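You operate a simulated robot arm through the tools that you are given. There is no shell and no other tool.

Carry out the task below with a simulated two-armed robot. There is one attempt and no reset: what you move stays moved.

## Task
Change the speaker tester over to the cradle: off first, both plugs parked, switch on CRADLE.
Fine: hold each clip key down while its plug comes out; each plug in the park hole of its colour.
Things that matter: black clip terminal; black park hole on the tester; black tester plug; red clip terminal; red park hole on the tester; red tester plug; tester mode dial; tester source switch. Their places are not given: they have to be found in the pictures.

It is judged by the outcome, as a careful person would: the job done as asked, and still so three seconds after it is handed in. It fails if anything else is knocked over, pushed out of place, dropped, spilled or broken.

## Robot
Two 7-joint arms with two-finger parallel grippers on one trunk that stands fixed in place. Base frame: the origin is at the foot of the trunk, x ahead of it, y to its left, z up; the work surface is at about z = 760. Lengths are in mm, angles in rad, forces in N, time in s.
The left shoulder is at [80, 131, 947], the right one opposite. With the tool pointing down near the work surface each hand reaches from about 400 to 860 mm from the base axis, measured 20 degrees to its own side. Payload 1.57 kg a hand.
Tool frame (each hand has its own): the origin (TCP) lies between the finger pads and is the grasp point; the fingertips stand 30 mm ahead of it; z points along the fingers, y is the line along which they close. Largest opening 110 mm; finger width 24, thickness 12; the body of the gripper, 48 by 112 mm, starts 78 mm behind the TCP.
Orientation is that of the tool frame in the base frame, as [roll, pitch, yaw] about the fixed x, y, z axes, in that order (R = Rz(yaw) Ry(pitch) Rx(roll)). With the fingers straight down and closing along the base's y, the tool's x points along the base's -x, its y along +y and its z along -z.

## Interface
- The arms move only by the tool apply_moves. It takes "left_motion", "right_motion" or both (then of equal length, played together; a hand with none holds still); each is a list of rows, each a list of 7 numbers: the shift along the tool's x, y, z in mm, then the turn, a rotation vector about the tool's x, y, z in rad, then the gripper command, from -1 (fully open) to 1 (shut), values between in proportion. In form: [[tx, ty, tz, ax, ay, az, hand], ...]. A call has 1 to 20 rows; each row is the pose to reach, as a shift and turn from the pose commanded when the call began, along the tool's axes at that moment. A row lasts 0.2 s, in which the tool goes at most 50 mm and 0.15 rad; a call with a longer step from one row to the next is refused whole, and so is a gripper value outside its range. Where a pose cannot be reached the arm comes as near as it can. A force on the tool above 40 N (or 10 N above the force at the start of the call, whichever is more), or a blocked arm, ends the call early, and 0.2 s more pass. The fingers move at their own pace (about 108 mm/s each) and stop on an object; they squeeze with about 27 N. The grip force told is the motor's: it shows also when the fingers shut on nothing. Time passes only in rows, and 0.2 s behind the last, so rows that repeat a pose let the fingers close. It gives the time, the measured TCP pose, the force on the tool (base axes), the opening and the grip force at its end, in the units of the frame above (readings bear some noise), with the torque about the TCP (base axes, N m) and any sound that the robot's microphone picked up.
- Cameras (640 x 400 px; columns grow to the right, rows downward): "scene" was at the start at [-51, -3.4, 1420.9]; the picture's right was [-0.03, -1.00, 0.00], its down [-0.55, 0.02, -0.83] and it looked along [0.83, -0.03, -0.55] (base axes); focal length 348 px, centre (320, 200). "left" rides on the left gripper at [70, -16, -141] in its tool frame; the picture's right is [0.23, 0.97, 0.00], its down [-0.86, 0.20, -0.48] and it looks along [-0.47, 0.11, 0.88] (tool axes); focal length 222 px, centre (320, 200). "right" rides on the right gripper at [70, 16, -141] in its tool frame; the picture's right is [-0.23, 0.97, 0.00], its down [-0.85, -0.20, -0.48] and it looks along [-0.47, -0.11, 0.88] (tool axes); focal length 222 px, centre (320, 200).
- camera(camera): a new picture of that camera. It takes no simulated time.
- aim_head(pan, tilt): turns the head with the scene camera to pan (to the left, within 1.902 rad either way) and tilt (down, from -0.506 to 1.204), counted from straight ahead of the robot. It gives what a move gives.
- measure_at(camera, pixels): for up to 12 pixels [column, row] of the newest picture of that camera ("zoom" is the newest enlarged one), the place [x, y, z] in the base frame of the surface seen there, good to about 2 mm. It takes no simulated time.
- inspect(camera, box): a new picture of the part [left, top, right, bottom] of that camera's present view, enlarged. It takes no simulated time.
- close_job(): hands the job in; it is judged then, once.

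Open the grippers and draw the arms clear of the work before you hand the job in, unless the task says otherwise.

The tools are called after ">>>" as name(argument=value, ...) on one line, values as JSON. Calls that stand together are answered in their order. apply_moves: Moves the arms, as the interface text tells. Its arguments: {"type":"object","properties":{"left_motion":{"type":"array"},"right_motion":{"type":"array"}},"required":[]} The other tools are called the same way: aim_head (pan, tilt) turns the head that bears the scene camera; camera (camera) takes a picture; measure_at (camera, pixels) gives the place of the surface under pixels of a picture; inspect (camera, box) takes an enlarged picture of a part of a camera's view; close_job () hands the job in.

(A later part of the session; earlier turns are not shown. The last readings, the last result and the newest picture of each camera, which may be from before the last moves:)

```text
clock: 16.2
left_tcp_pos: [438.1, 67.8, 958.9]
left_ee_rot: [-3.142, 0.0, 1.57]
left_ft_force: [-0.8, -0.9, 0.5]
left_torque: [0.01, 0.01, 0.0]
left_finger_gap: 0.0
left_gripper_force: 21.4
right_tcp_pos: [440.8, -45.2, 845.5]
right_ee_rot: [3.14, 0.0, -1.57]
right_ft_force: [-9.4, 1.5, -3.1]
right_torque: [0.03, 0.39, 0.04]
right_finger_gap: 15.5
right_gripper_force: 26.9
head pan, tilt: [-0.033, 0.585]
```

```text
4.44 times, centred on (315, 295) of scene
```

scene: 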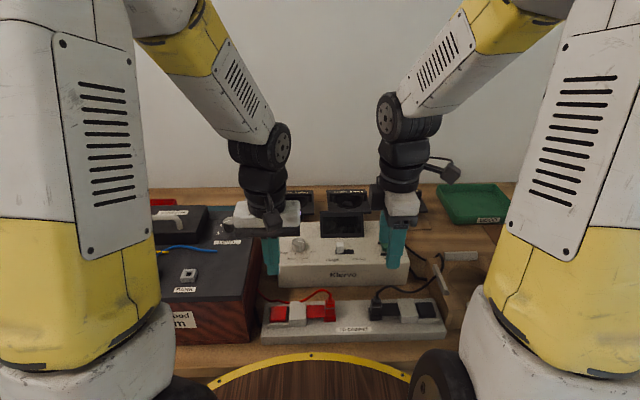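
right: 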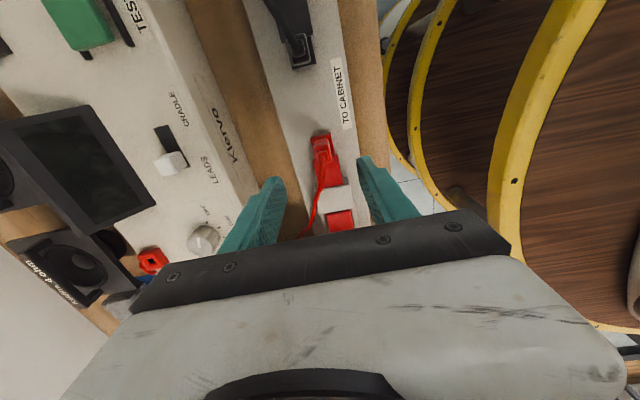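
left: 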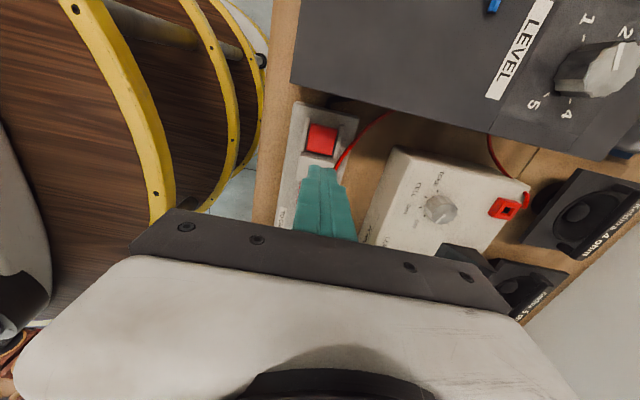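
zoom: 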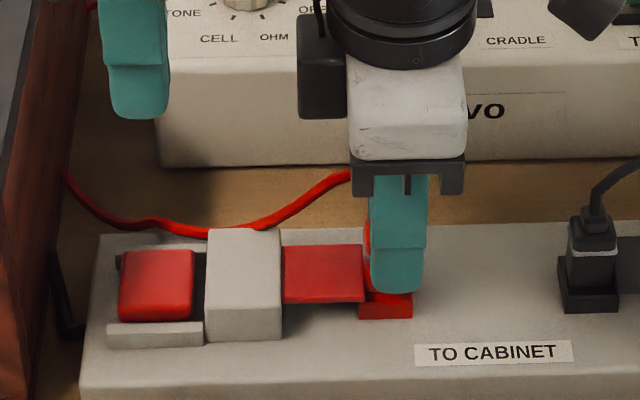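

The red plug is held (opening 15.5). Now the left hand goes down to just above the red key at z≈845, and the right eases its sideways load by 1 mm.

>>> apply_moves(left_motion=[[0, 0, 40, 0, 0, 0, 1], [0, 0, 80, 0, 0, 0, 1], [0, 0, 110, 0, 0, 0, 1], [0, 0, 113, 0, 0, 0, 1]], right_motion=[[0, 1, 0, 0, 0, 0, 0.9], [0, 1, 0, 0, 0, 0, 0.9], [0, 1, 0, 0, 0, 0, 0.9], [0, 1, 0, 0, 0, 0, 0.9]])

>>> inspect(camera="scene", box=[250, 250, 380, 340])

>>> inspect(camera="left", box=[260, 90, 400, 240])

```text
clock: 17.2
left_tcp_pos: [438.8, 69.0, 843.4]
left_ee_rot: [3.141, -0.001, 1.568]
left_ft_force: [-0.4, 0.1, 0.2]
left_torque: [0.03, -0.01, -0.01]
left_finger_gap: 0.0
left_gripper_force: 21.4
right_tcp_pos: [441.1, -44.8, 845.2]
right_ee_rot: [3.141, 0.001, -1.571]
right_ft_force: [-11.2, 7.4, -4.9]
right_torque: [0.29, 0.4, 0.0]
right_finger_gap: 16.1
right_gripper_force: 27.1
head pan, tilt: [-0.033, 0.585]
```

```text
4.44 times, centred on (315, 295) of scene
```

zoom: 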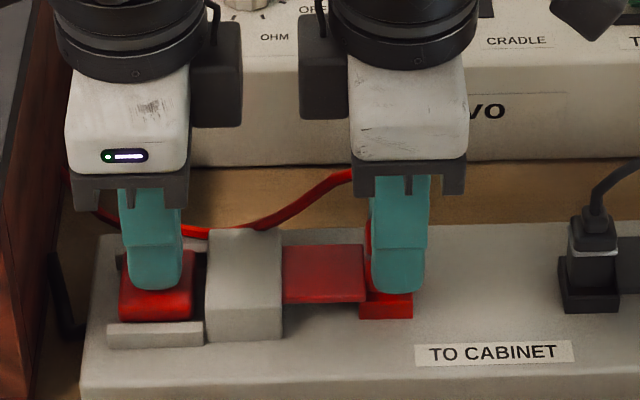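

```text
2.67 times, centred on (330, 165) of left
```

zoom: 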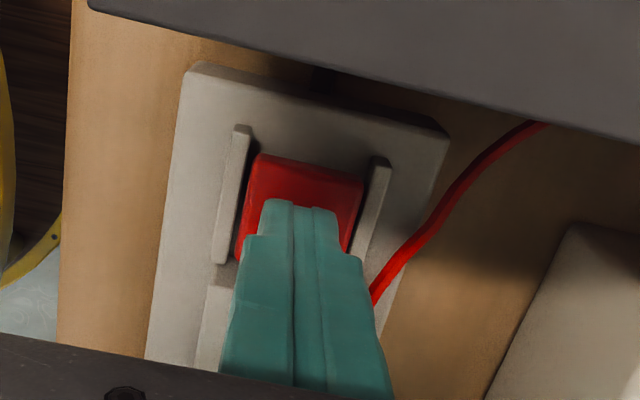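

The left fingertips are just above the red key. I press down gently in 2 mm steps.

>>> apply_moves(left_motion=[[0, 0, 2, 0, 0, 0, 1], [0, 0, 4, 0, 0, 0, 1], [0, 0, 6, 0, 0, 0, 1], [0, 0, 8, 0, 0, 0, 1], [0, 0, 8, 0, 0, 0, 1]])

>>> inspect(camera="scene", box=[250, 250, 380, 340])

```text
clock: 18.4
left_tcp_pos: [437.7, 68.5, 837.0]
left_ee_rot: [3.141, 0.0, 1.569]
left_ft_force: [1.5, -0.7, 5.5]
left_torque: [-0.02, -0.06, 0.0]
left_finger_gap: 0.0
left_gripper_force: 21.2
right_tcp_pos: [440.4, -45.9, 844.6]
right_ee_rot: [-3.141, 0.0, -1.571]
right_ft_force: [-10.5, 9.4, -5.6]
right_torque: [0.41, 0.42, 0.06]
right_finger_gap: 15.9
right_gripper_force: 26.7
head pan, tilt: [-0.033, 0.585]
```

```text
4.44 times, centred on (315, 295) of scene
```

zoom: 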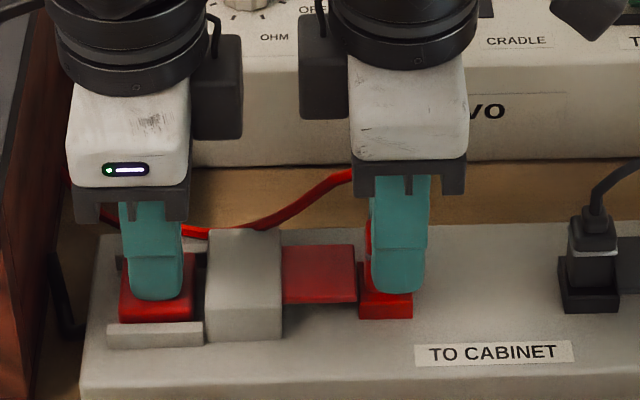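

Contact made (5.5 N) and the lever end has begun to draw back. I press a further 8 mm.

>>> apply_moves(left_motion=[[0, 0, 2, 0, 0, 0, 1], [0, 0, 4, 0, 0, 0, 1], [0, 0, 6, 0, 0, 0, 1], [0, 0, 8, 0, 0, 0, 1], [0, 0, 8, 0, 0, 0, 1]])

>>> inspect(camera="scene", box=[250, 250, 380, 340])

```text
clock: 19.1
left_tcp_pos: [437.2, 70.4, 833.5]
left_ee_rot: [3.138, -0.003, 1.57]
left_ft_force: [-6.7, 3.4, 27.8]
left_torque: [0.1, 0.19, 0.02]
left_finger_gap: 0.3
left_gripper_force: 21.4
right_tcp_pos: [440.9, -46.6, 846.6]
right_ee_rot: [3.141, -0.001, -1.57]
right_ft_force: [-0.8, 2.7, -1.6]
right_torque: [0.08, 0.09, -0.01]
right_finger_gap: 15.9
right_gripper_force: 27.1
head pan, tilt: [-0.033, 0.585]
stopped in row 3 (left hand): the force on the tool passed its limit at 45 N (the readings are from after the stop); the commanded pose is now the measured one
```

```text
4.44 times, centred on (315, 295) of scene
```

zoom: 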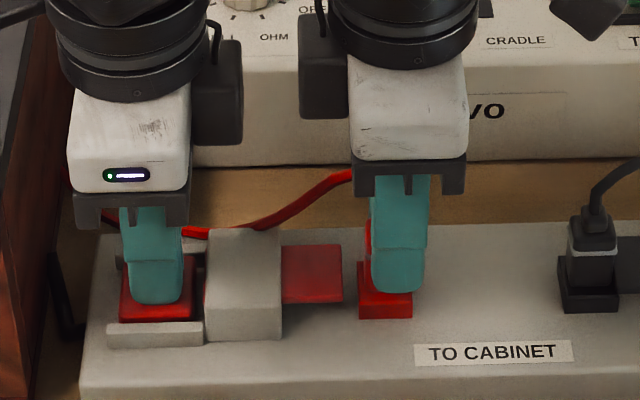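

The key is bottomed (force limit reached, about 28 N still held) and the red lever has drawn back from the plug (gap at 345–358 in the enlargement). While the left holds it, the right lifts the plug straight up slowly.

>>> apply_moves(right_motion=[[0, 0, -3, 0, 0, 0, 0.9], [0, 0, -6, 0, 0, 0, 0.9], [0, 0, -10, 0, 0, 0, 0.9], [0, 0, -15, 0, 0, 0, 0.9], [0, 0, -20, 0, 0, 0, 0.9]])

>>> inspect(camera="scene", box=[250, 250, 380, 340])

>>> inspect(camera="right", box=[240, 90, 420, 210])

```text
clock: 20.5
left_tcp_pos: [437.3, 68.9, 834.2]
left_ee_rot: [3.14, -0.001, 1.569]
left_ft_force: [-7.4, 2.8, 25.4]
left_torque: [0.06, 0.18, 0.05]
left_finger_gap: 0.0
left_gripper_force: 21.3
right_tcp_pos: [441.0, -45.9, 867.5]
right_ee_rot: [-3.141, 0.0, -1.571]
right_ft_force: [0.1, 0.4, -1.0]
right_torque: [0.02, -0.01, -0.02]
right_finger_gap: 15.8
right_gripper_force: 27.0
head pan, tilt: [-0.033, 0.585]
stopped in row 5 (left hand): the force on the tool passed its limit at 40 N (the readings are from after the stop); the commanded pose is now the measured one
```

```text
4.44 times, centred on (315, 295) of scene
```

zoom: 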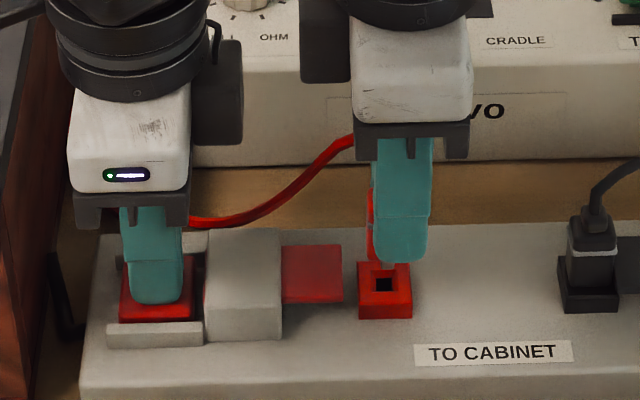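

```text
3.33 times, centred on (330, 150) of right
```

zoom: 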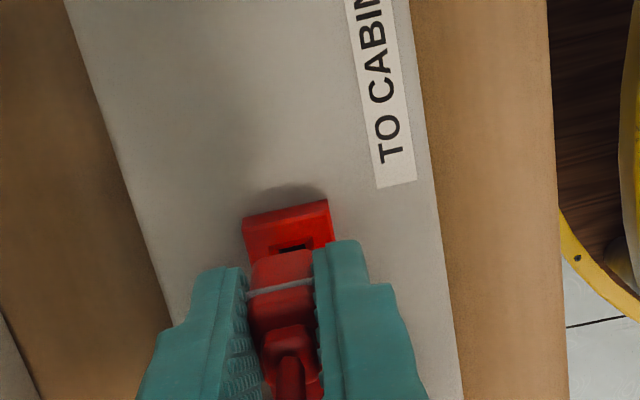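

The plug is coming out; the socket hole is visible at (383,285). I ease the left press by 0.5 mm to stay under the force limit and keep lifting the right another 40 mm.

>>> apply_moves(left_motion=[[0, 0, -0.5, 0, 0, 0, 1], [0, 0, -0.5, 0, 0, 0, 1], [0, 0, -0.5, 0, 0, 0, 1], [0, 0, -0.5, 0, 0, 0, 1], [0, 0, -0.5, 0, 0, 0, 1]], right_motion=[[0, 0, -8, 0, 0, 0, 0.9], [0, 0, -16, 0, 0, 0, 0.9], [0, 0, -26, 0, 0, 0, 0.9], [0, 0, -40, 0, 0, 0, 0.9], [0, 0, -40, 0, 0, 0, 0.9]])

>>> inspect(camera="scene", box=[250, 250, 380, 340])

>>> inspect(camera="right", box=[240, 90, 420, 210])

```text
clock: 21.7
left_tcp_pos: [437.0, 69.7, 834.1]
left_ee_rot: [3.139, 0.001, 1.568]
left_ft_force: [-11.3, 0.7, 28.0]
left_torque: [0.01, 0.31, 0.01]
left_finger_gap: 0.0
left_gripper_force: 21.1
right_tcp_pos: [441.6, -45.9, 906.1]
right_ee_rot: [-3.14, 0.002, -1.573]
right_ft_force: [0.0, 0.1, -0.7]
right_torque: [0.01, 0.02, 0.01]
right_finger_gap: 16.0
right_gripper_force: 27.4
head pan, tilt: [-0.033, 0.585]
```

```text
4.44 times, centred on (315, 295) of scene
```

zoom: 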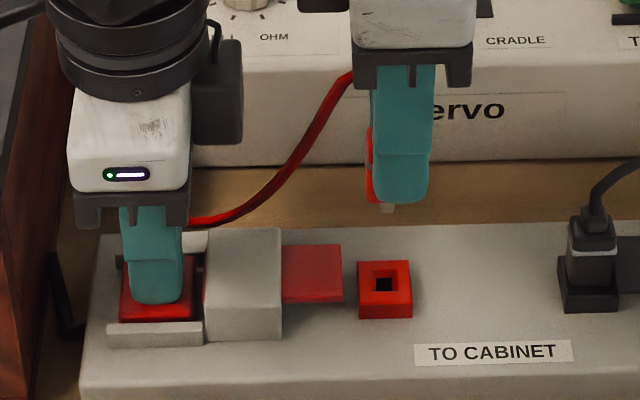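

```text
3.33 times, centred on (330, 150) of right
```

zoom: 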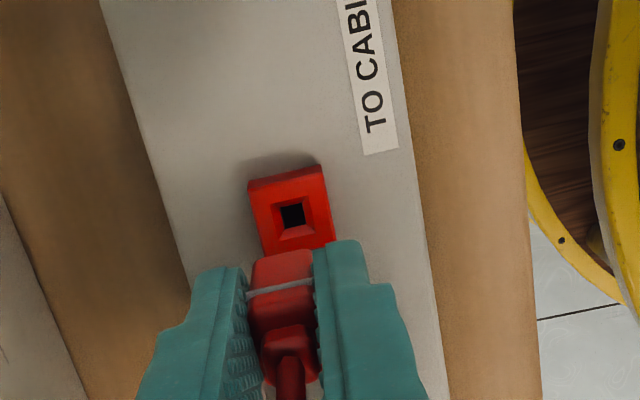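

The red plug is fully out. I measure the pin tip at (387,208) in the scene enlargement before retracting the left hand.

>>> inspect(camera="scene", box=[310, 270, 358, 300])

>>> inspect(camera="left", box=[200, 100, 440, 250])

```text
13.33 times, centred on (334, 285) of scene
```

zoom: 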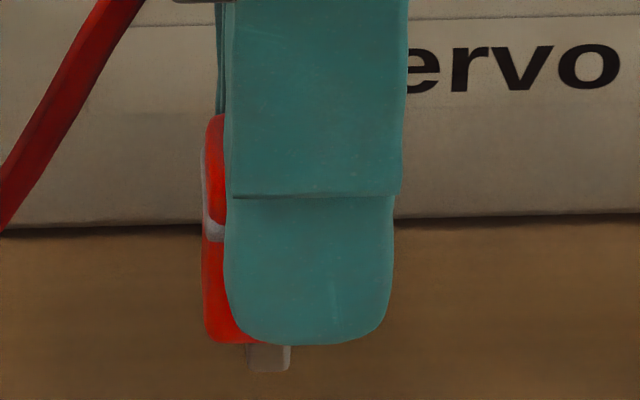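

```text
2.67 times, centred on (320, 175) of left
```

zoom: 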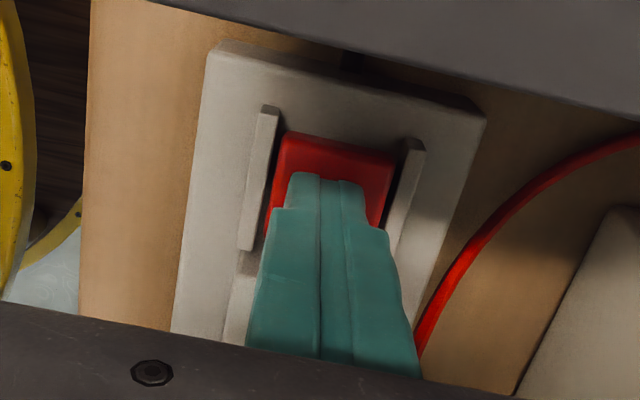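

Measuring the pin tip and the plug's visible side in this enlargement's geometry needs the scene zoom as newest, so I retake it and read the points.

>>> inspect(camera="scene", box=[310, 270, 358, 300])

>>> measure_at(camera="zoom", pixels=[[268, 360], [255, 365], [285, 365], [215, 320], [215, 335], [215, 180], [300, 330], [370, 330], [310, 200]])

```text
13.33 times, centred on (334, 285) of scene
```

zoom: 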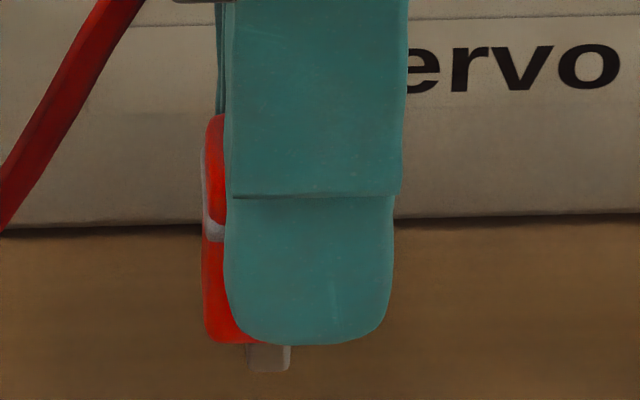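

```text
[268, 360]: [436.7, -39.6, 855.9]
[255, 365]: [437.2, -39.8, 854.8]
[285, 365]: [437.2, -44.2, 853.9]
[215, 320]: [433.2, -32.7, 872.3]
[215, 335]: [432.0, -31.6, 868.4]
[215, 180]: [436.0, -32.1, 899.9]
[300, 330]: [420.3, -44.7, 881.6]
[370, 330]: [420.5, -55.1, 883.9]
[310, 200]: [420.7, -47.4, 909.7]
```

Pin tip is at z≈853 with its centre at (440.3, -41.8), i.e. about 4 mm +y of the TCP; body bottom is 40 below the TCP. I release the red key by lifting the left hand straight up and out to the left, while the right lifts higher.

>>> apply_moves(left_motion=[[0, 0, -20, 0, 0, 0, 1], [0, 0, -60, 0, 0, 0, 1], [0, 0, -105, 0, 0, 0, 1], [10, 0, -150, 0, 0, 0, 1], [40, 0, -185, 0, 0, 0, 1], [75, 0, -215, 0, 0, 0, 1], [110, 0, -245, 0, 0, 0, 1], [130, 0, -250, 0, 0, 0, 1]], right_motion=[[0, 0, 0, 0, 0, 0, 0.9], [0, 0, 0, 0, 0, 0, 0.9], [0, 0, -10, 0, 0, 0, 0.9], [0, 0, -20, 0, 0, 0, 0.9], [0, 0, -30, 0, 0, 0, 0.9], [0, 0, -40, 0, 0, 0, 0.9], [0, 0, -55, 0, 0, 0, 0.9], [0, 0, -65, 0, 0, 0, 0.9]])

>>> camera(camera="scene")

>>> inspect(camera="scene", box=[220, 170, 450, 350])

```text
clock: 23.5
left_tcp_pos: [436.9, 199.3, 1088.1]
left_ee_rot: [3.141, 0.0, 1.57]
left_ft_force: [-0.3, -0.9, 0.2]
left_torque: [-0.01, 0.0, -0.01]
left_finger_gap: 0.0
left_gripper_force: 21.3
right_tcp_pos: [440.7, -44.4, 970.9]
right_ee_rot: [-3.141, 0.0, -1.573]
right_ft_force: [0.3, -0.6, -0.9]
right_torque: [0.04, 0.01, 0.02]
right_finger_gap: 16.1
right_gripper_force: 27.3
head pan, tilt: [-0.033, 0.585]
```

```text
taken
```

scene: 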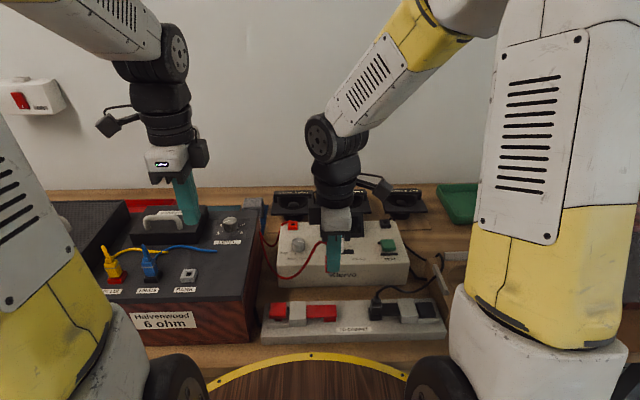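

```text
2.22 times, centred on (335, 260) of scene
```

zoom: 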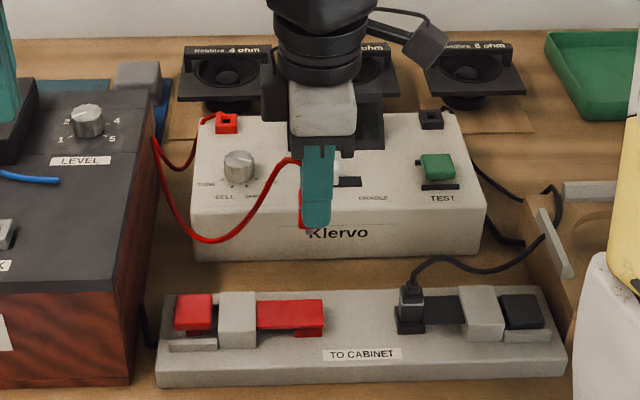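

Left is clear, and the right holds the plug with its cable running free to the left. I carry the plug to above the red park hole at (696, 40), staying at z≈970.

>>> apply_moves(right_motion=[[-11, -32, 0, 0, 0, 0, 0.9], [-22, -64, 0, 0, 0, 0, 0.9], [-33, -96, 0, 0, 0, 0, 0.9], [-44, -128, 0, 0, 0, 0, 0.9], [-54, -160, 0, 0, 0, 0, 0.9], [-65, -192, 0, 0, 0, 0, 0.9], [-76, -224, 0, 0, 0, 0, 0.9], [-86, -255, 0, 0, 0, 0, 0.9], [-86, -255, 0, 0, 0, 0, 0.9]])

>>> camera(camera="scene")

>>> camera(camera="right")

>>> camera(camera="left")

```text
clock: 25.5
left_tcp_pos: [437.7, 199.8, 1086.2]
left_ee_rot: [3.142, -0.001, 1.57]
left_ft_force: [-0.1, -0.2, -0.4]
left_torque: [0.01, 0.03, -0.03]
left_finger_gap: 0.1
left_gripper_force: 20.8
right_tcp_pos: [694.4, 38.3, 971.6]
right_ee_rot: [3.141, -0.001, -1.572]
right_ft_force: [-0.3, -0.1, -0.8]
right_torque: [-0.03, 0.06, 0.01]
right_finger_gap: 15.9
right_gripper_force: 27.1
head pan, tilt: [-0.033, 0.585]
```

```text
taken
```

scene: 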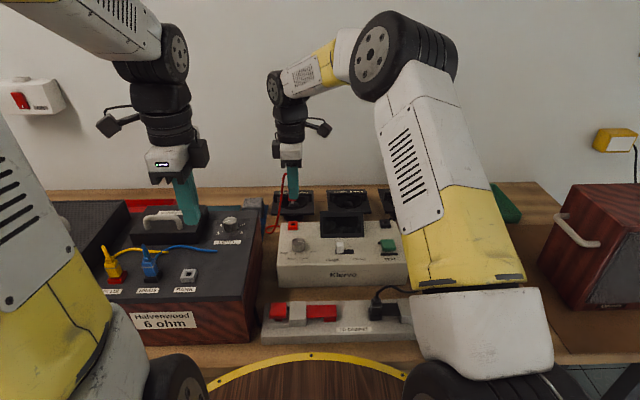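

```text
taken
```

right: 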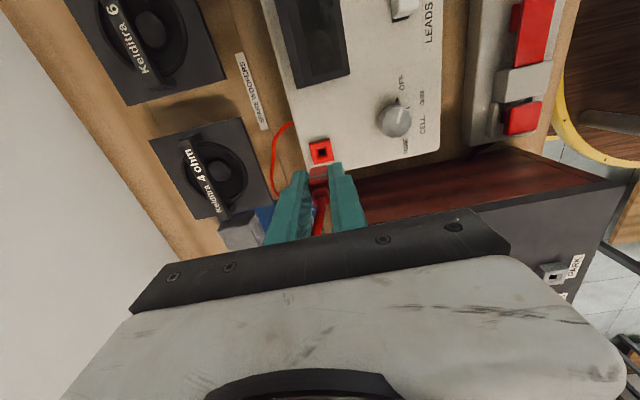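

```text
taken
```

left: 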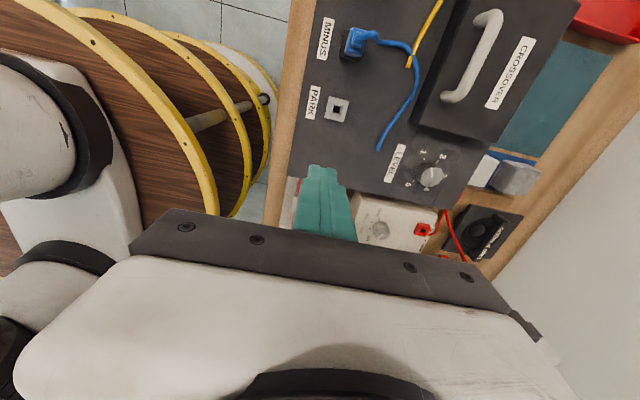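

The plug hangs over the red park hole. I enlarge both views to measure pin and hole for alignment.

>>> inspect(camera="scene", box=[266, 186, 322, 242])

>>> inspect(camera="right", box=[280, 120, 376, 200])

>>> measure_at(camera="zoom", pixels=[[270, 160], [200, 150], [340, 150], [270, 100], [270, 260], [270, 300], [250, 220], [210, 280], [330, 280]])

```text
7.14 times, centred on (294, 214) of scene
```

zoom: 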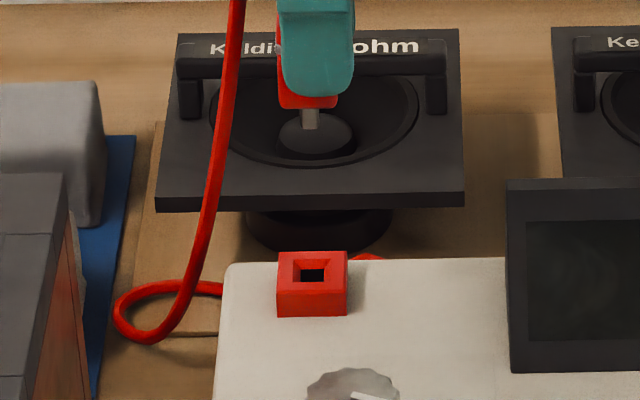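

```text
5.00 times, centred on (328, 160) of right
```

zoom: 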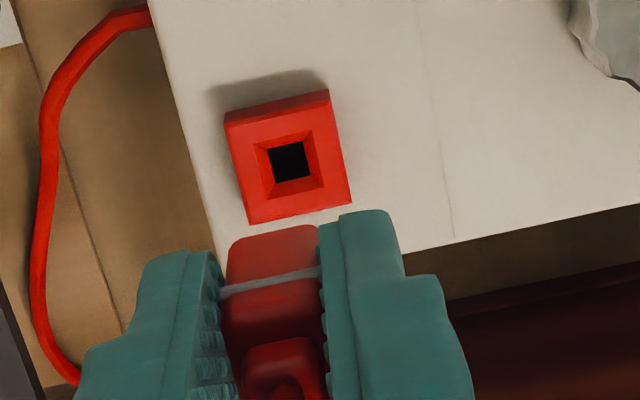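

```text
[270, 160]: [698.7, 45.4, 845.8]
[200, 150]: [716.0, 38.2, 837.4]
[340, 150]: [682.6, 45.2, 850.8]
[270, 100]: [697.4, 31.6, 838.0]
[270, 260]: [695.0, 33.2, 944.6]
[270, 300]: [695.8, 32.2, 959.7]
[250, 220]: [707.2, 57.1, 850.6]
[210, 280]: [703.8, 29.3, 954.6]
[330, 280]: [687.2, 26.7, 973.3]
```

Now I measure the pin and the hole's rim in the scene enlargement.

>>> inspect(camera="scene", box=[274, 186, 314, 236])

>>> measure_at(camera="zoom", pixels=[[310, 130], [303, 135], [317, 135], [311, 138], [290, 112], [290, 100], [280, 290], [350, 290], [315, 270], [315, 305], [316, 295], [316, 312]])

```text
8.00 times, centred on (294, 211) of scene
```

zoom: 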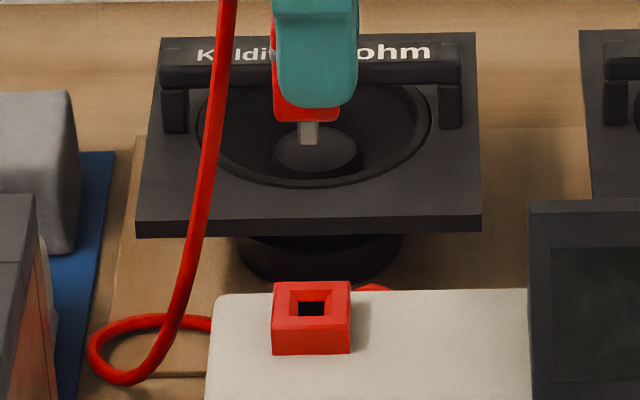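

```text
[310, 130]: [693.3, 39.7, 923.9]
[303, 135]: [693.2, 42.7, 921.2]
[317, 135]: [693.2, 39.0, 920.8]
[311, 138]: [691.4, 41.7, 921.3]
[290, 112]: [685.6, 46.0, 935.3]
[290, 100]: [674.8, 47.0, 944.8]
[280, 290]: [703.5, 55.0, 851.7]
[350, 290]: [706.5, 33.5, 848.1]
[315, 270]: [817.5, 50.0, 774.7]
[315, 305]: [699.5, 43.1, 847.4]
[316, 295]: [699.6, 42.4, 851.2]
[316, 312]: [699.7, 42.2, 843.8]
```

The pin reads about (694, 42.4) against the hole centre (695.2, 44.5). I correct by +1.5 in x and +2.2 in y while descending to put the pin tip just above the hole.

>>> apply_moves(right_motion=[[-2.2, -1.5, 20, 0, 0, 0, 0.9], [-2.2, -1.5, 40, 0, 0, 0, 0.9], [-2.2, -1.5, 57, 0, 0, 0, 0.9], [-2.2, -1.5, 57, 0, 0, 0, 0.9]])

>>> inspect(camera="scene", box=[276, 201, 316, 231])

>>> measure_at(camera="zoom", pixels=[[300, 180], [310, 190], [290, 190], [310, 200], [250, 230], [350, 230], [300, 250], [260, 150], [300, 120]])

>>> inspect(camera="right", box=[280, 120, 376, 200])

```text
clock: 26.5
left_tcp_pos: [438.1, 198.7, 1087.9]
left_ee_rot: [-3.141, 0.001, 1.569]
left_ft_force: [0.8, 0.0, 0.7]
left_torque: [-0.02, 0.03, 0.0]
left_finger_gap: 0.0
left_gripper_force: 21.2
right_tcp_pos: [697.0, 40.7, 916.1]
right_ee_rot: [-3.139, 0.001, -1.572]
right_ft_force: [0.4, 0.5, -0.3]
right_torque: [-0.03, -0.01, 0.01]
right_finger_gap: 16.1
right_gripper_force: 27.3
head pan, tilt: [-0.033, 0.585]
```

```text
13.33 times, centred on (296, 216) of scene
```

zoom: 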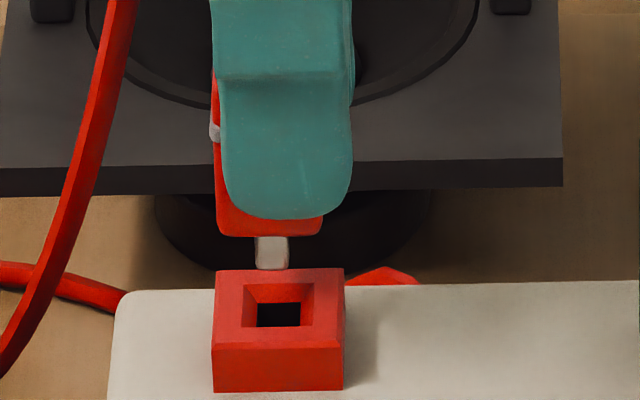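

```text
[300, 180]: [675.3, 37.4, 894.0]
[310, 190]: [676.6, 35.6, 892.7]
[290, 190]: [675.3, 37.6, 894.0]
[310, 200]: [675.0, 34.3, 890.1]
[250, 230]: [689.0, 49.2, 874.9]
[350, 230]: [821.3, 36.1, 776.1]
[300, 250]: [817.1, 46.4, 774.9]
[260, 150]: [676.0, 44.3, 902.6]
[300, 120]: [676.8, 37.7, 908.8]
```

```text
5.00 times, centred on (328, 160) of right
```

zoom: 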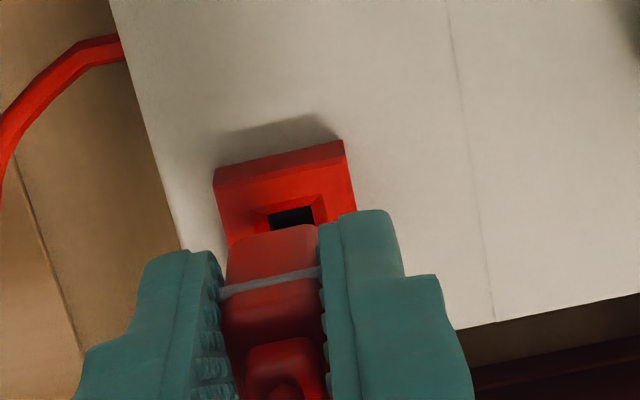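

Pin tip is just above the hole. I re-measure pin and hole rim in the same enlargement for a relative check.

>>> inspect(camera="scene", box=[282, 214, 306, 229])

>>> measure_at(camera="zoom", pixels=[[224, 180], [224, 165], [210, 180], [238, 180], [200, 270], [280, 270], [150, 270], [330, 270], [240, 330], [240, 220], [240, 205], [150, 330]])

```text
16.00 times, centred on (294, 222) of scene
```

zoom: 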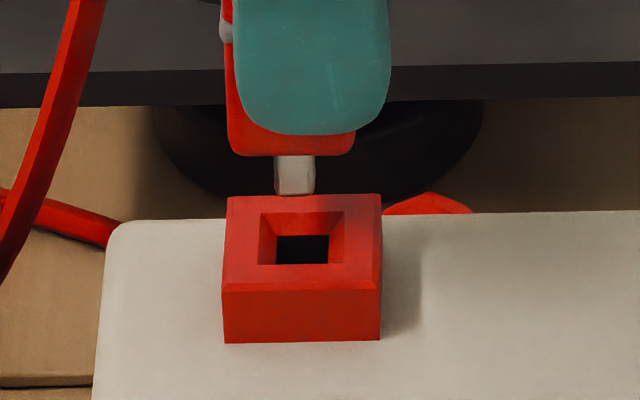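

```text
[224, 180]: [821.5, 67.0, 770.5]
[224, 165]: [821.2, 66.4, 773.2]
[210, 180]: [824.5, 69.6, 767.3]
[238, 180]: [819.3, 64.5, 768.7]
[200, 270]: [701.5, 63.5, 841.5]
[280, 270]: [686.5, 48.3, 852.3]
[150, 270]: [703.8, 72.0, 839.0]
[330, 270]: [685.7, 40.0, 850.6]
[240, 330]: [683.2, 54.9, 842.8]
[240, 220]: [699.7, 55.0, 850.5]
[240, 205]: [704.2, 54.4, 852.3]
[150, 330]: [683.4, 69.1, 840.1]
```

>>> measure_at(camera="zoom", pixels=[[285, 175], [295, 175], [305, 175], [295, 188], [295, 165], [260, 140], [345, 142], [240, 200], [372, 200], [240, 280], [372, 280], [302, 286]])

```text
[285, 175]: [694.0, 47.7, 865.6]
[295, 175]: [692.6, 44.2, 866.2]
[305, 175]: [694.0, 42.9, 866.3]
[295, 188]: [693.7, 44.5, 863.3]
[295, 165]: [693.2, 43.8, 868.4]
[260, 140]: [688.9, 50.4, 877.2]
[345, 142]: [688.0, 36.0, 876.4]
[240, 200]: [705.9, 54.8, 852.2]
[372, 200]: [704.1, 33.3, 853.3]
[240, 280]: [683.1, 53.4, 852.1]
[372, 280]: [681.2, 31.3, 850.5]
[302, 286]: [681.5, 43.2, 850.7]
```

Relative to the hole the pin is about 1.7 mm too far in +x and 0.8 mm in +y. I correct that and lower gently to let the chamfer guide it in.

>>> apply_moves(right_motion=[[0.8, 1.7, 0, 0, 0, 0, 0.9], [0.8, 1.7, 4, 0, 0, 0, 0.9], [0.8, 1.7, 8, 0, 0, 0, 0.9], [0.8, 1.7, 11, 0, 0, 0, 0.9], [0.8, 1.7, 14, 0, 0, 0, 0.9], [0.8, 1.7, 16, 0, 0, 0, 0.9], [0.8, 1.7, 16, 0, 0, 0, 0.9]])

>>> inspect(camera="scene", box=[276, 206, 316, 231])

>>> inspect(camera="right", box=[280, 120, 376, 200])

```text
clock: 28.1
left_tcp_pos: [437.7, 199.5, 1086.3]
left_ee_rot: [-3.14, 0.0, 1.568]
left_ft_force: [0.9, -0.7, 1.0]
left_torque: [-0.01, -0.03, 0.01]
left_finger_gap: 0.0
left_gripper_force: 20.7
right_tcp_pos: [696.9, 41.3, 899.3]
right_ee_rot: [3.142, 0.0, -1.573]
right_ft_force: [0.5, -0.7, -0.3]
right_torque: [-0.05, -0.04, 0.02]
right_finger_gap: 15.9
right_gripper_force: 27.4
head pan, tilt: [-0.033, 0.585]
```

```text
16.00 times, centred on (296, 218) of scene
```

zoom: 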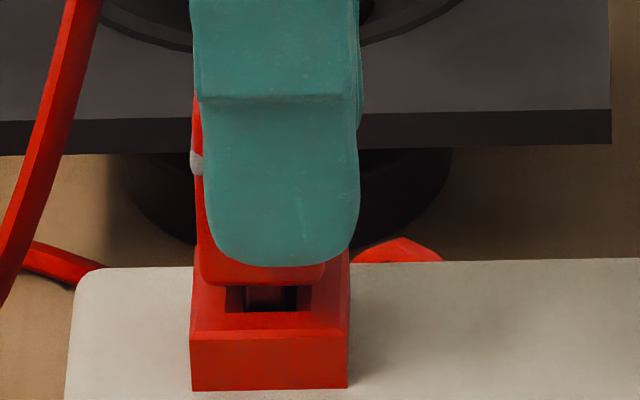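

```text
5.00 times, centred on (328, 160) of right
```

zoom: 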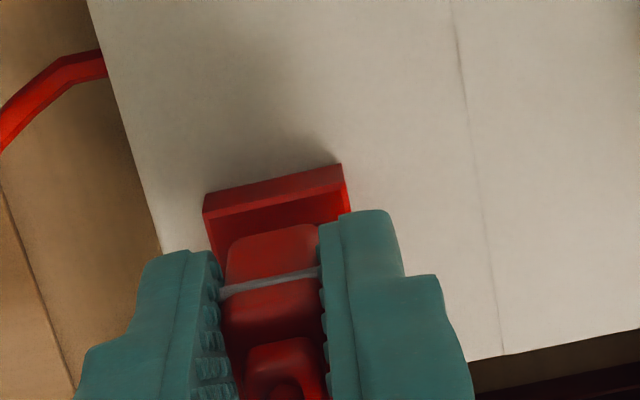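

The pin is inside the hole with no load. I lower the remaining ~8 mm in small steps until the body sits on the rim.

>>> apply_moves(right_motion=[[0.3, 0, 2, 0, 0, 0, 0.9], [0.3, 0, 4, 0, 0, 0, 0.9], [0.3, 0, 5.5, 0, 0, 0, 0.9], [0.3, 0, 7, 0, 0, 0, 0.9], [0.3, 0, 8, 0, 0, 0, 0.9], [0.3, 0, 8, 0, 0, 0, 0.9]])

>>> inspect(camera="scene", box=[276, 206, 316, 231])

```text
clock: 29.5
left_tcp_pos: [437.1, 199.8, 1087.2]
left_ee_rot: [3.14, 0.002, 1.568]
left_ft_force: [-0.8, -0.4, 0.1]
left_torque: [-0.02, -0.02, -0.03]
left_finger_gap: 0.0
left_gripper_force: 20.9
right_tcp_pos: [695.3, 41.0, 892.1]
right_ee_rot: [-3.139, 0.0, -1.571]
right_ft_force: [-9.3, -3.4, 25.6]
right_torque: [-0.01, 0.38, 0.05]
right_finger_gap: 16.0
right_gripper_force: 27.5
head pan, tilt: [-0.033, 0.585]
```

```text
16.00 times, centred on (296, 218) of scene
```

zoom: 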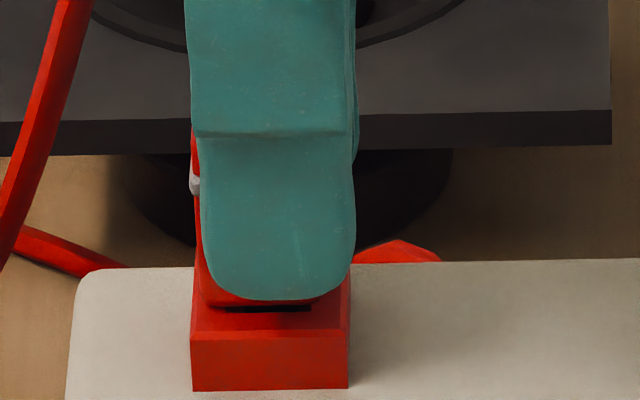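

Contact at 26 N with TCP at 892, about where seating is expected. I press 1.5 mm more to see whether it is bottomed.

>>> apply_moves(right_motion=[[0, 0.5, 0.7, 0, 0, 0, 0.9], [0, 0.5, 1.5, 0, 0, 0, 0.9], [0, 0.5, 1.5, 0, 0, 0, 0.9]])

>>> inspect(camera="scene", box=[276, 206, 316, 231])

>>> measure_at(camera="zoom", pixels=[[215, 300], [268, 303], [268, 320], [200, 320], [340, 320], [200, 260], [215, 285]])

>>> inspect(camera="left", box=[360, 190, 500, 280])

```text
clock: 30.3
left_tcp_pos: [436.5, 200.4, 1087.0]
left_ee_rot: [3.139, 0.002, 1.57]
left_ft_force: [-0.1, 0.1, 0.5]
left_torque: [0.01, 0.01, 0.0]
left_finger_gap: 0.0
left_gripper_force: 21.7
right_tcp_pos: [695.4, 41.4, 891.0]
right_ee_rot: [-3.139, 0.002, -1.57]
right_ft_force: [-4.8, 1.6, 26.1]
right_torque: [0.17, 0.24, 0.02]
right_finger_gap: 15.9
right_gripper_force: 27.0
head pan, tilt: [-0.033, 0.585]
```

```text
16.00 times, centred on (296, 218) of scene
```

zoom: 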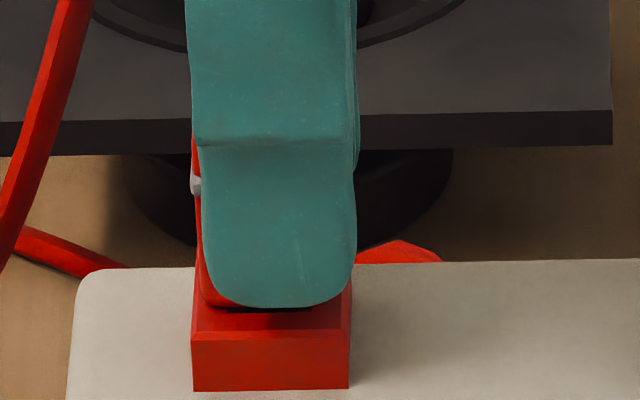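

```text
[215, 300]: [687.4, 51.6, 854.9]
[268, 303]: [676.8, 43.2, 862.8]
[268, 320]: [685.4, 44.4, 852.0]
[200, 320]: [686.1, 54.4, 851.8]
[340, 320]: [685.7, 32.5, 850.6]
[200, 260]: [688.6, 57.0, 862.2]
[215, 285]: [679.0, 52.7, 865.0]
```

```text
4.44 times, centred on (430, 235) of left
```

zoom: 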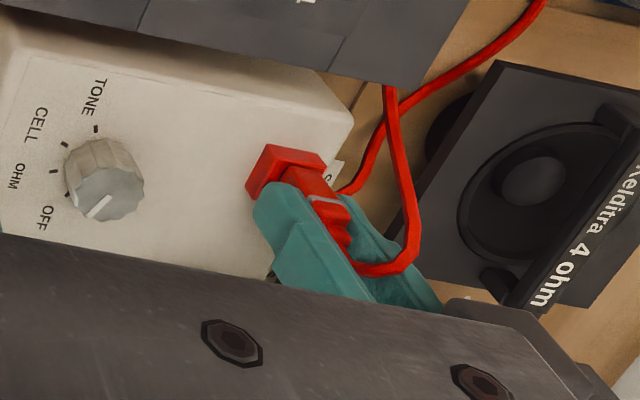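

The fingers slid slightly while the plug's collar stayed put, so the plug is seated. I check collar height and then open.

>>> inspect(camera="scene", box=[276, 206, 316, 231])

>>> measure_at(camera="zoom", pixels=[[194, 185], [193, 180], [195, 190], [198, 240]])

>>> apply_moves(right_motion=[[0, 0, -1, 0, 0, 0, 0.7], [0, 0, -1, 0, 0, 0, 0.3], [0, 0, -1, 0, 0, 0, 0.1], [0, 0, -1, 0, 0, 0, 0.1]])

>>> inspect(camera="scene", box=[264, 196, 324, 236])

>>> inspect(camera="right", box=[260, 100, 400, 210])

```text
16.00 times, centred on (296, 218) of scene
```

zoom: 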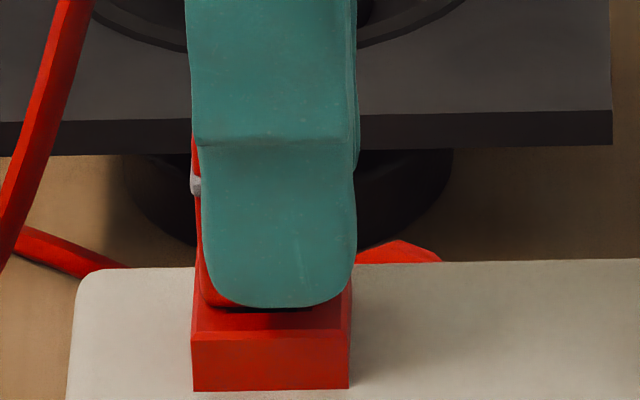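

```text
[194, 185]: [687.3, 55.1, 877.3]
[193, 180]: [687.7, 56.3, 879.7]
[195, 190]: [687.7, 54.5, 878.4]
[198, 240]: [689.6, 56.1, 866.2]
```

```text
clock: 31.3
left_tcp_pos: [437.0, 199.1, 1087.0]
left_ee_rot: [-3.141, 0.0, 1.568]
left_ft_force: [-0.4, -1.0, -0.4]
left_torque: [0.01, -0.01, 0.02]
left_finger_gap: 0.1
left_gripper_force: 22.0
right_tcp_pos: [696.5, 40.7, 890.7]
right_ee_rot: [-3.141, 0.001, -1.572]
right_ft_force: [0.5, -0.2, -0.7]
right_torque: [-0.04, -0.02, -0.01]
right_finger_gap: 49.4
right_gripper_force: 0.1
head pan, tilt: [-0.033, 0.585]
```

```text
10.00 times, centred on (294, 216) of scene
```

zoom: 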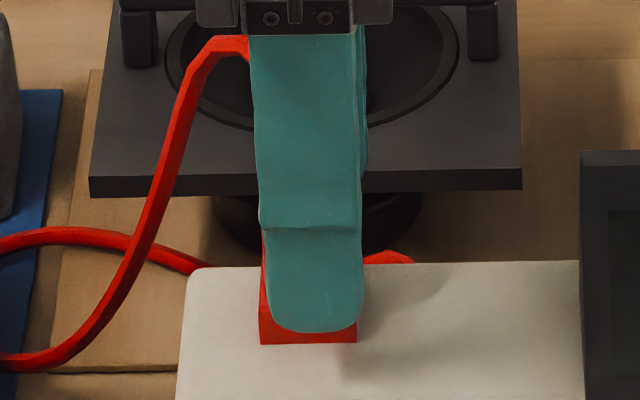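

```text
3.64 times, centred on (330, 155) of right
```

zoom: 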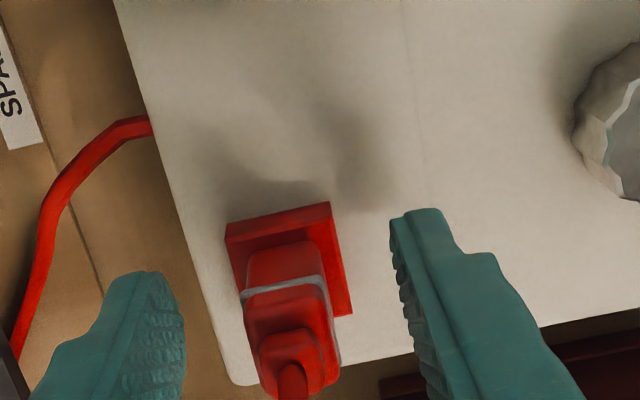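

The plug stays seated upright in the red park hole. I lift the right hand straight up 110 mm.

>>> apply_moves(right_motion=[[0, 0, -15, 0, 0, 0, 0.1], [0, 0, -40, 0, 0, 0, 0.1], [0, 0, -75, 0, 0, 0, 0.1], [0, 0, -110, 0, 0, 0, 0.1], [0, 0, -110, 0, 0, 0, 0.1]])

>>> inspect(camera="scene", box=[250, 180, 450, 340])

>>> inspect(camera="scene", box=[264, 196, 324, 236])

```text
clock: 32.5
left_tcp_pos: [437.8, 198.7, 1087.5]
left_ee_rot: [3.141, 0.0, 1.567]
left_ft_force: [-0.5, -0.2, 0.8]
left_torque: [0.0, 0.02, -0.04]
left_finger_gap: 0.1
left_gripper_force: 21.5
right_tcp_pos: [696.1, 41.5, 1001.2]
right_ee_rot: [-3.141, 0.0, -1.571]
right_ft_force: [-0.3, 0.4, -0.1]
right_torque: [-0.02, -0.02, -0.03]
right_finger_gap: 49.5
right_gripper_force: 0.1
head pan, tilt: [-0.033, 0.585]
```

```text
2.50 times, centred on (350, 260) of scene
```

zoom: 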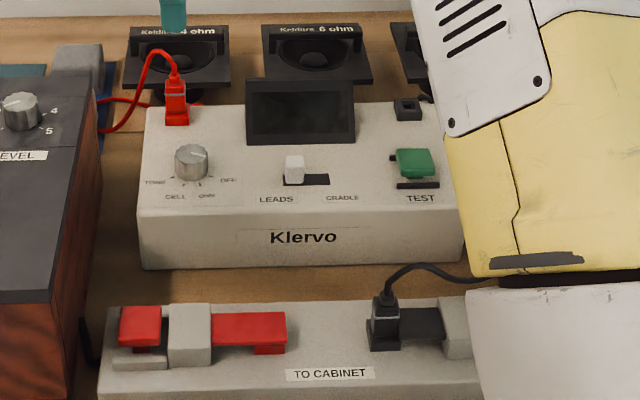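

```text
10.00 times, centred on (294, 216) of scene
```

zoom: 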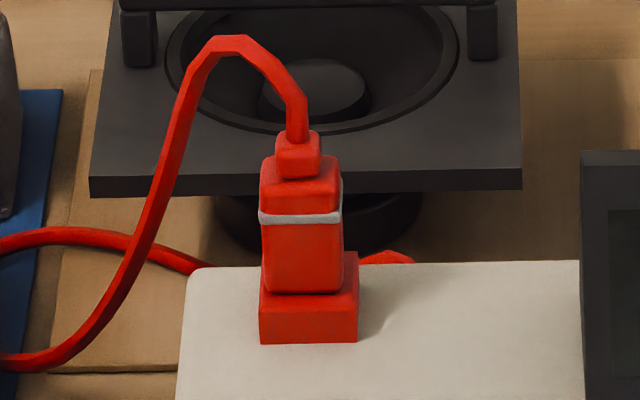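

Red is parked properly. Now the right hand closes and travels to above the black key at (437, -249), z≈960.

>>> apply_moves(right_motion=[[29, 25.9, 0, 0, 0, 0, 0.1], [58, 51.8, 0, 0, 0, 0, 0.1], [87, 77.7, 0, 0, 0, 0, 0.5], [116, 103.6, 0, 0, 0, 0, 1], [145, 129.5, 5, 0, 0, 0, 1], [174, 155.4, 10, 0, 0, 0, 1], [203, 181.3, 20, 0, 0, 0, 1], [232, 207.2, 30, 0, 0, 0, 1], [261, 233.1, 36, 0, 0, 0, 1], [290, 259, 41, 0, 0, 0, 1], [290, 259, 41, 0, 0, 0, 1]])

>>> camera(camera="scene")

>>> camera(camera="right")

```text
clock: 34.9
left_tcp_pos: [436.9, 198.8, 1086.4]
left_ee_rot: [-3.142, 0.0, 1.569]
left_ft_force: [0.6, -0.1, -0.8]
left_torque: [0.01, 0.01, 0.05]
left_finger_gap: 0.0
left_gripper_force: 21.2
right_tcp_pos: [437.4, -250.0, 958.7]
right_ee_rot: [-3.141, 0.0, -1.572]
right_ft_force: [0.1, -0.4, 0.4]
right_torque: [-0.05, 0.03, 0.02]
right_finger_gap: 0.0
right_gripper_force: 21.1
head pan, tilt: [-0.033, 0.585]
```

```text
taken
```

scene: 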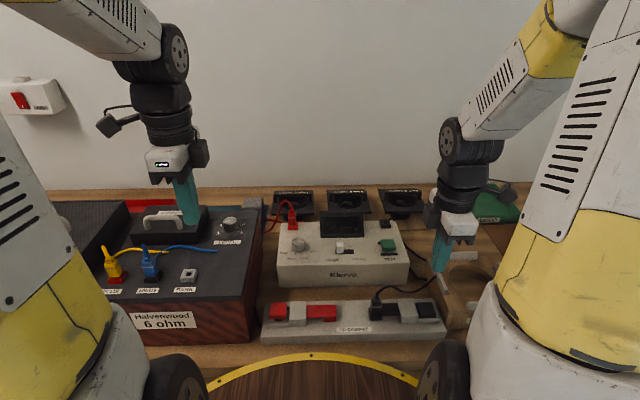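

```text
taken
```

right: 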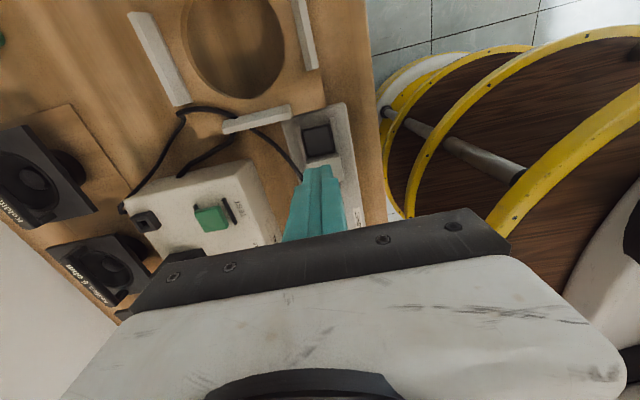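

I enlarge the right view around the black key and cradle to measure both and the cable's run.

>>> inspect(camera="right", box=[110, 0, 380, 210])

>>> measure_at(camera="right", pixels=[[318, 140], [306, 140], [330, 138], [316, 128], [320, 150], [256, 120], [160, 60], [306, 30], [182, 110], [265, 135], [240, 30], [147, 221]])

```text
1.90 times, centred on (245, 105) of right
```

zoom: 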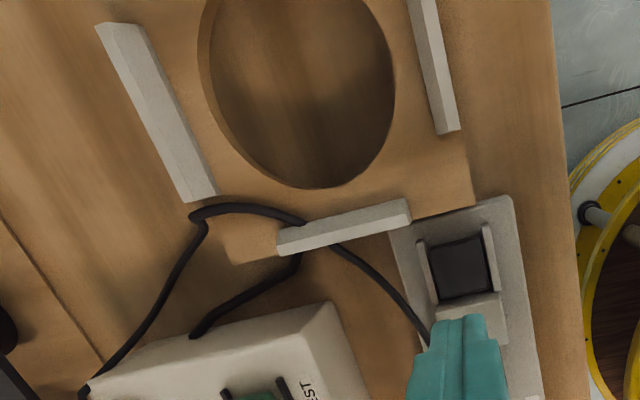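

```text
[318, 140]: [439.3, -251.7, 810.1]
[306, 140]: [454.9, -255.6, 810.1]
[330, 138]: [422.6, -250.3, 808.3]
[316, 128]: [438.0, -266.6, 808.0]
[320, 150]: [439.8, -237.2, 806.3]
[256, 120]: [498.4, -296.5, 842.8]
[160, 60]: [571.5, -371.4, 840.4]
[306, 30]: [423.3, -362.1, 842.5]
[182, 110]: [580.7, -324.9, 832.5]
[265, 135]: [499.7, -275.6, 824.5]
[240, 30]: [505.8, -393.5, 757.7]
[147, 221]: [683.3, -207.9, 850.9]
```

I look closer at where the black cable passes the cradle post, to avoid snagging it.

>>> inspect(camera="right", box=[180, 90, 310, 180])

>>> measure_at(camera="zoom", pixels=[[300, 135], [260, 105], [150, 75], [60, 90], [225, 190], [100, 270], [470, 180], [540, 290], [330, 120], [420, 100]])

>>> inspect(camera="scene", box=[360, 240, 480, 330])

```text
4.44 times, centred on (245, 135) of right
```

zoom: 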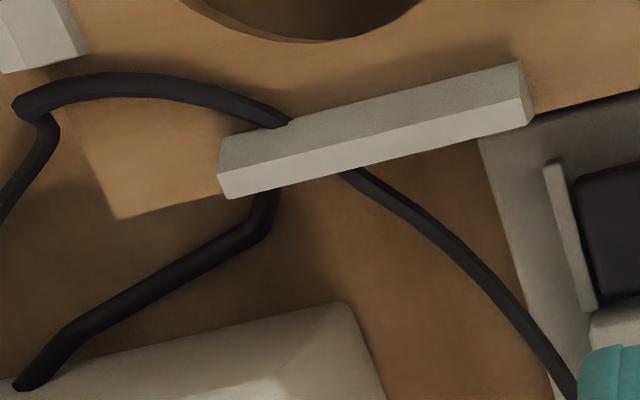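

```text
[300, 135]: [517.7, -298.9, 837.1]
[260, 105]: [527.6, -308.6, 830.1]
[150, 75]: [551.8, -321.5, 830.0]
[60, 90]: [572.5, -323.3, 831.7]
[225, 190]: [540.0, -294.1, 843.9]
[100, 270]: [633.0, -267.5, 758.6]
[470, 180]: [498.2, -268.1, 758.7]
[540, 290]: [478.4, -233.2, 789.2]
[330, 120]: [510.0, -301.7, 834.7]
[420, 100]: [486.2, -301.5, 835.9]
```

```text
4.44 times, centred on (420, 285) of scene
```

zoom: 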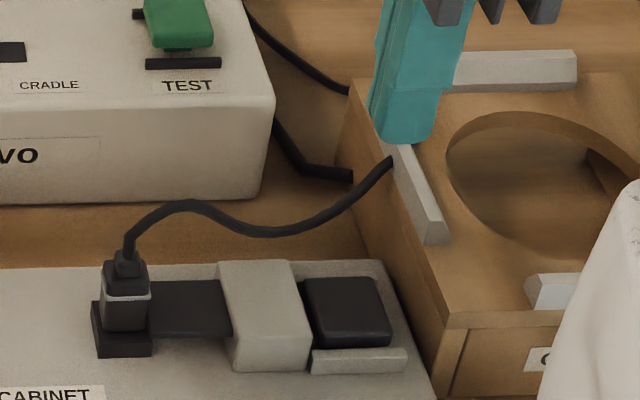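

The cable runs behind the key, clear of where the right fingers come down. I bring the left hand, opening to 60 mm, over the black plug at (442, -136), z≈960.

>>> apply_moves(left_motion=[[-33.5, 0.4, 0, 0, 0, 0, 0.8], [-67, 0.8, 0, 0, 0, 0, 0.5], [-100.5, 1.2, 0, 0, 0, 0, 0.2], [-134, 1.6, 0, 0, 0, 0, -0.1], [-167.5, 2, 0, 0, 0, 0, -0.1], [-201, 2.4, 20, 0, 0, 0, -0.1], [-234.5, 2.8, 45, 0, 0, 0, -0.1], [-268, 3.2, 70, 0, 0, 0, -0.1], [-301.5, 3.6, 95, 0, 0, 0, -0.1], [-335, 4, 120, 0, 0, 0, -0.1], [-335, 4, 127, 0, 0, 0, -0.1]])

>>> camera(camera="scene")

>>> camera(camera="left")

```text
clock: 37.3
left_tcp_pos: [444.8, -137.0, 959.2]
left_ee_rot: [-3.141, 0.001, 1.571]
left_ft_force: [0.5, -0.3, -0.3]
left_torque: [0.0, -0.04, -0.02]
left_finger_gap: 60.4
left_gripper_force: 0.1
right_tcp_pos: [438.1, -250.1, 959.0]
right_ee_rot: [-3.141, 0.001, -1.573]
right_ft_force: [-0.8, 0.8, 0.1]
right_torque: [0.0, -0.01, 0.01]
right_finger_gap: 0.2
right_gripper_force: 21.4
head pan, tilt: [-0.033, 0.585]
```

```text
taken
```

scene: 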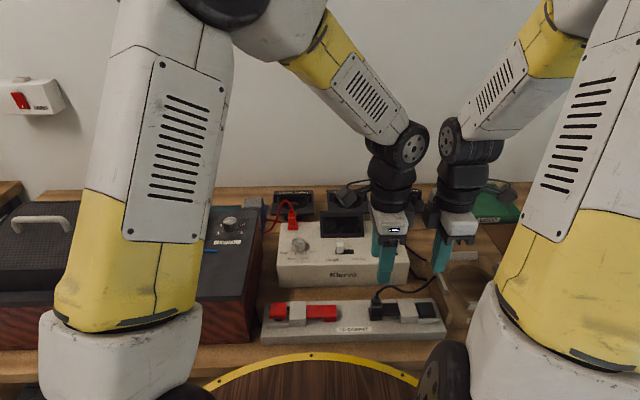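

```text
taken
```

left: 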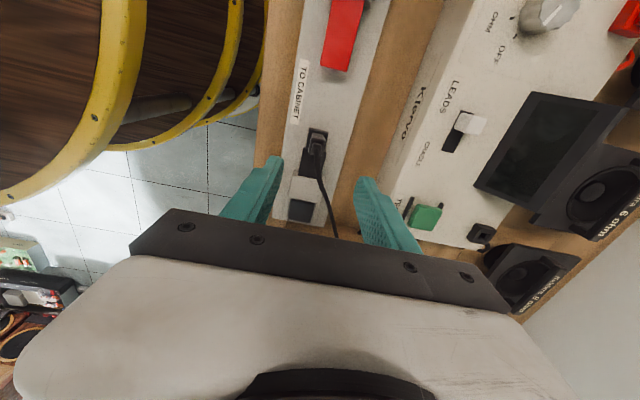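

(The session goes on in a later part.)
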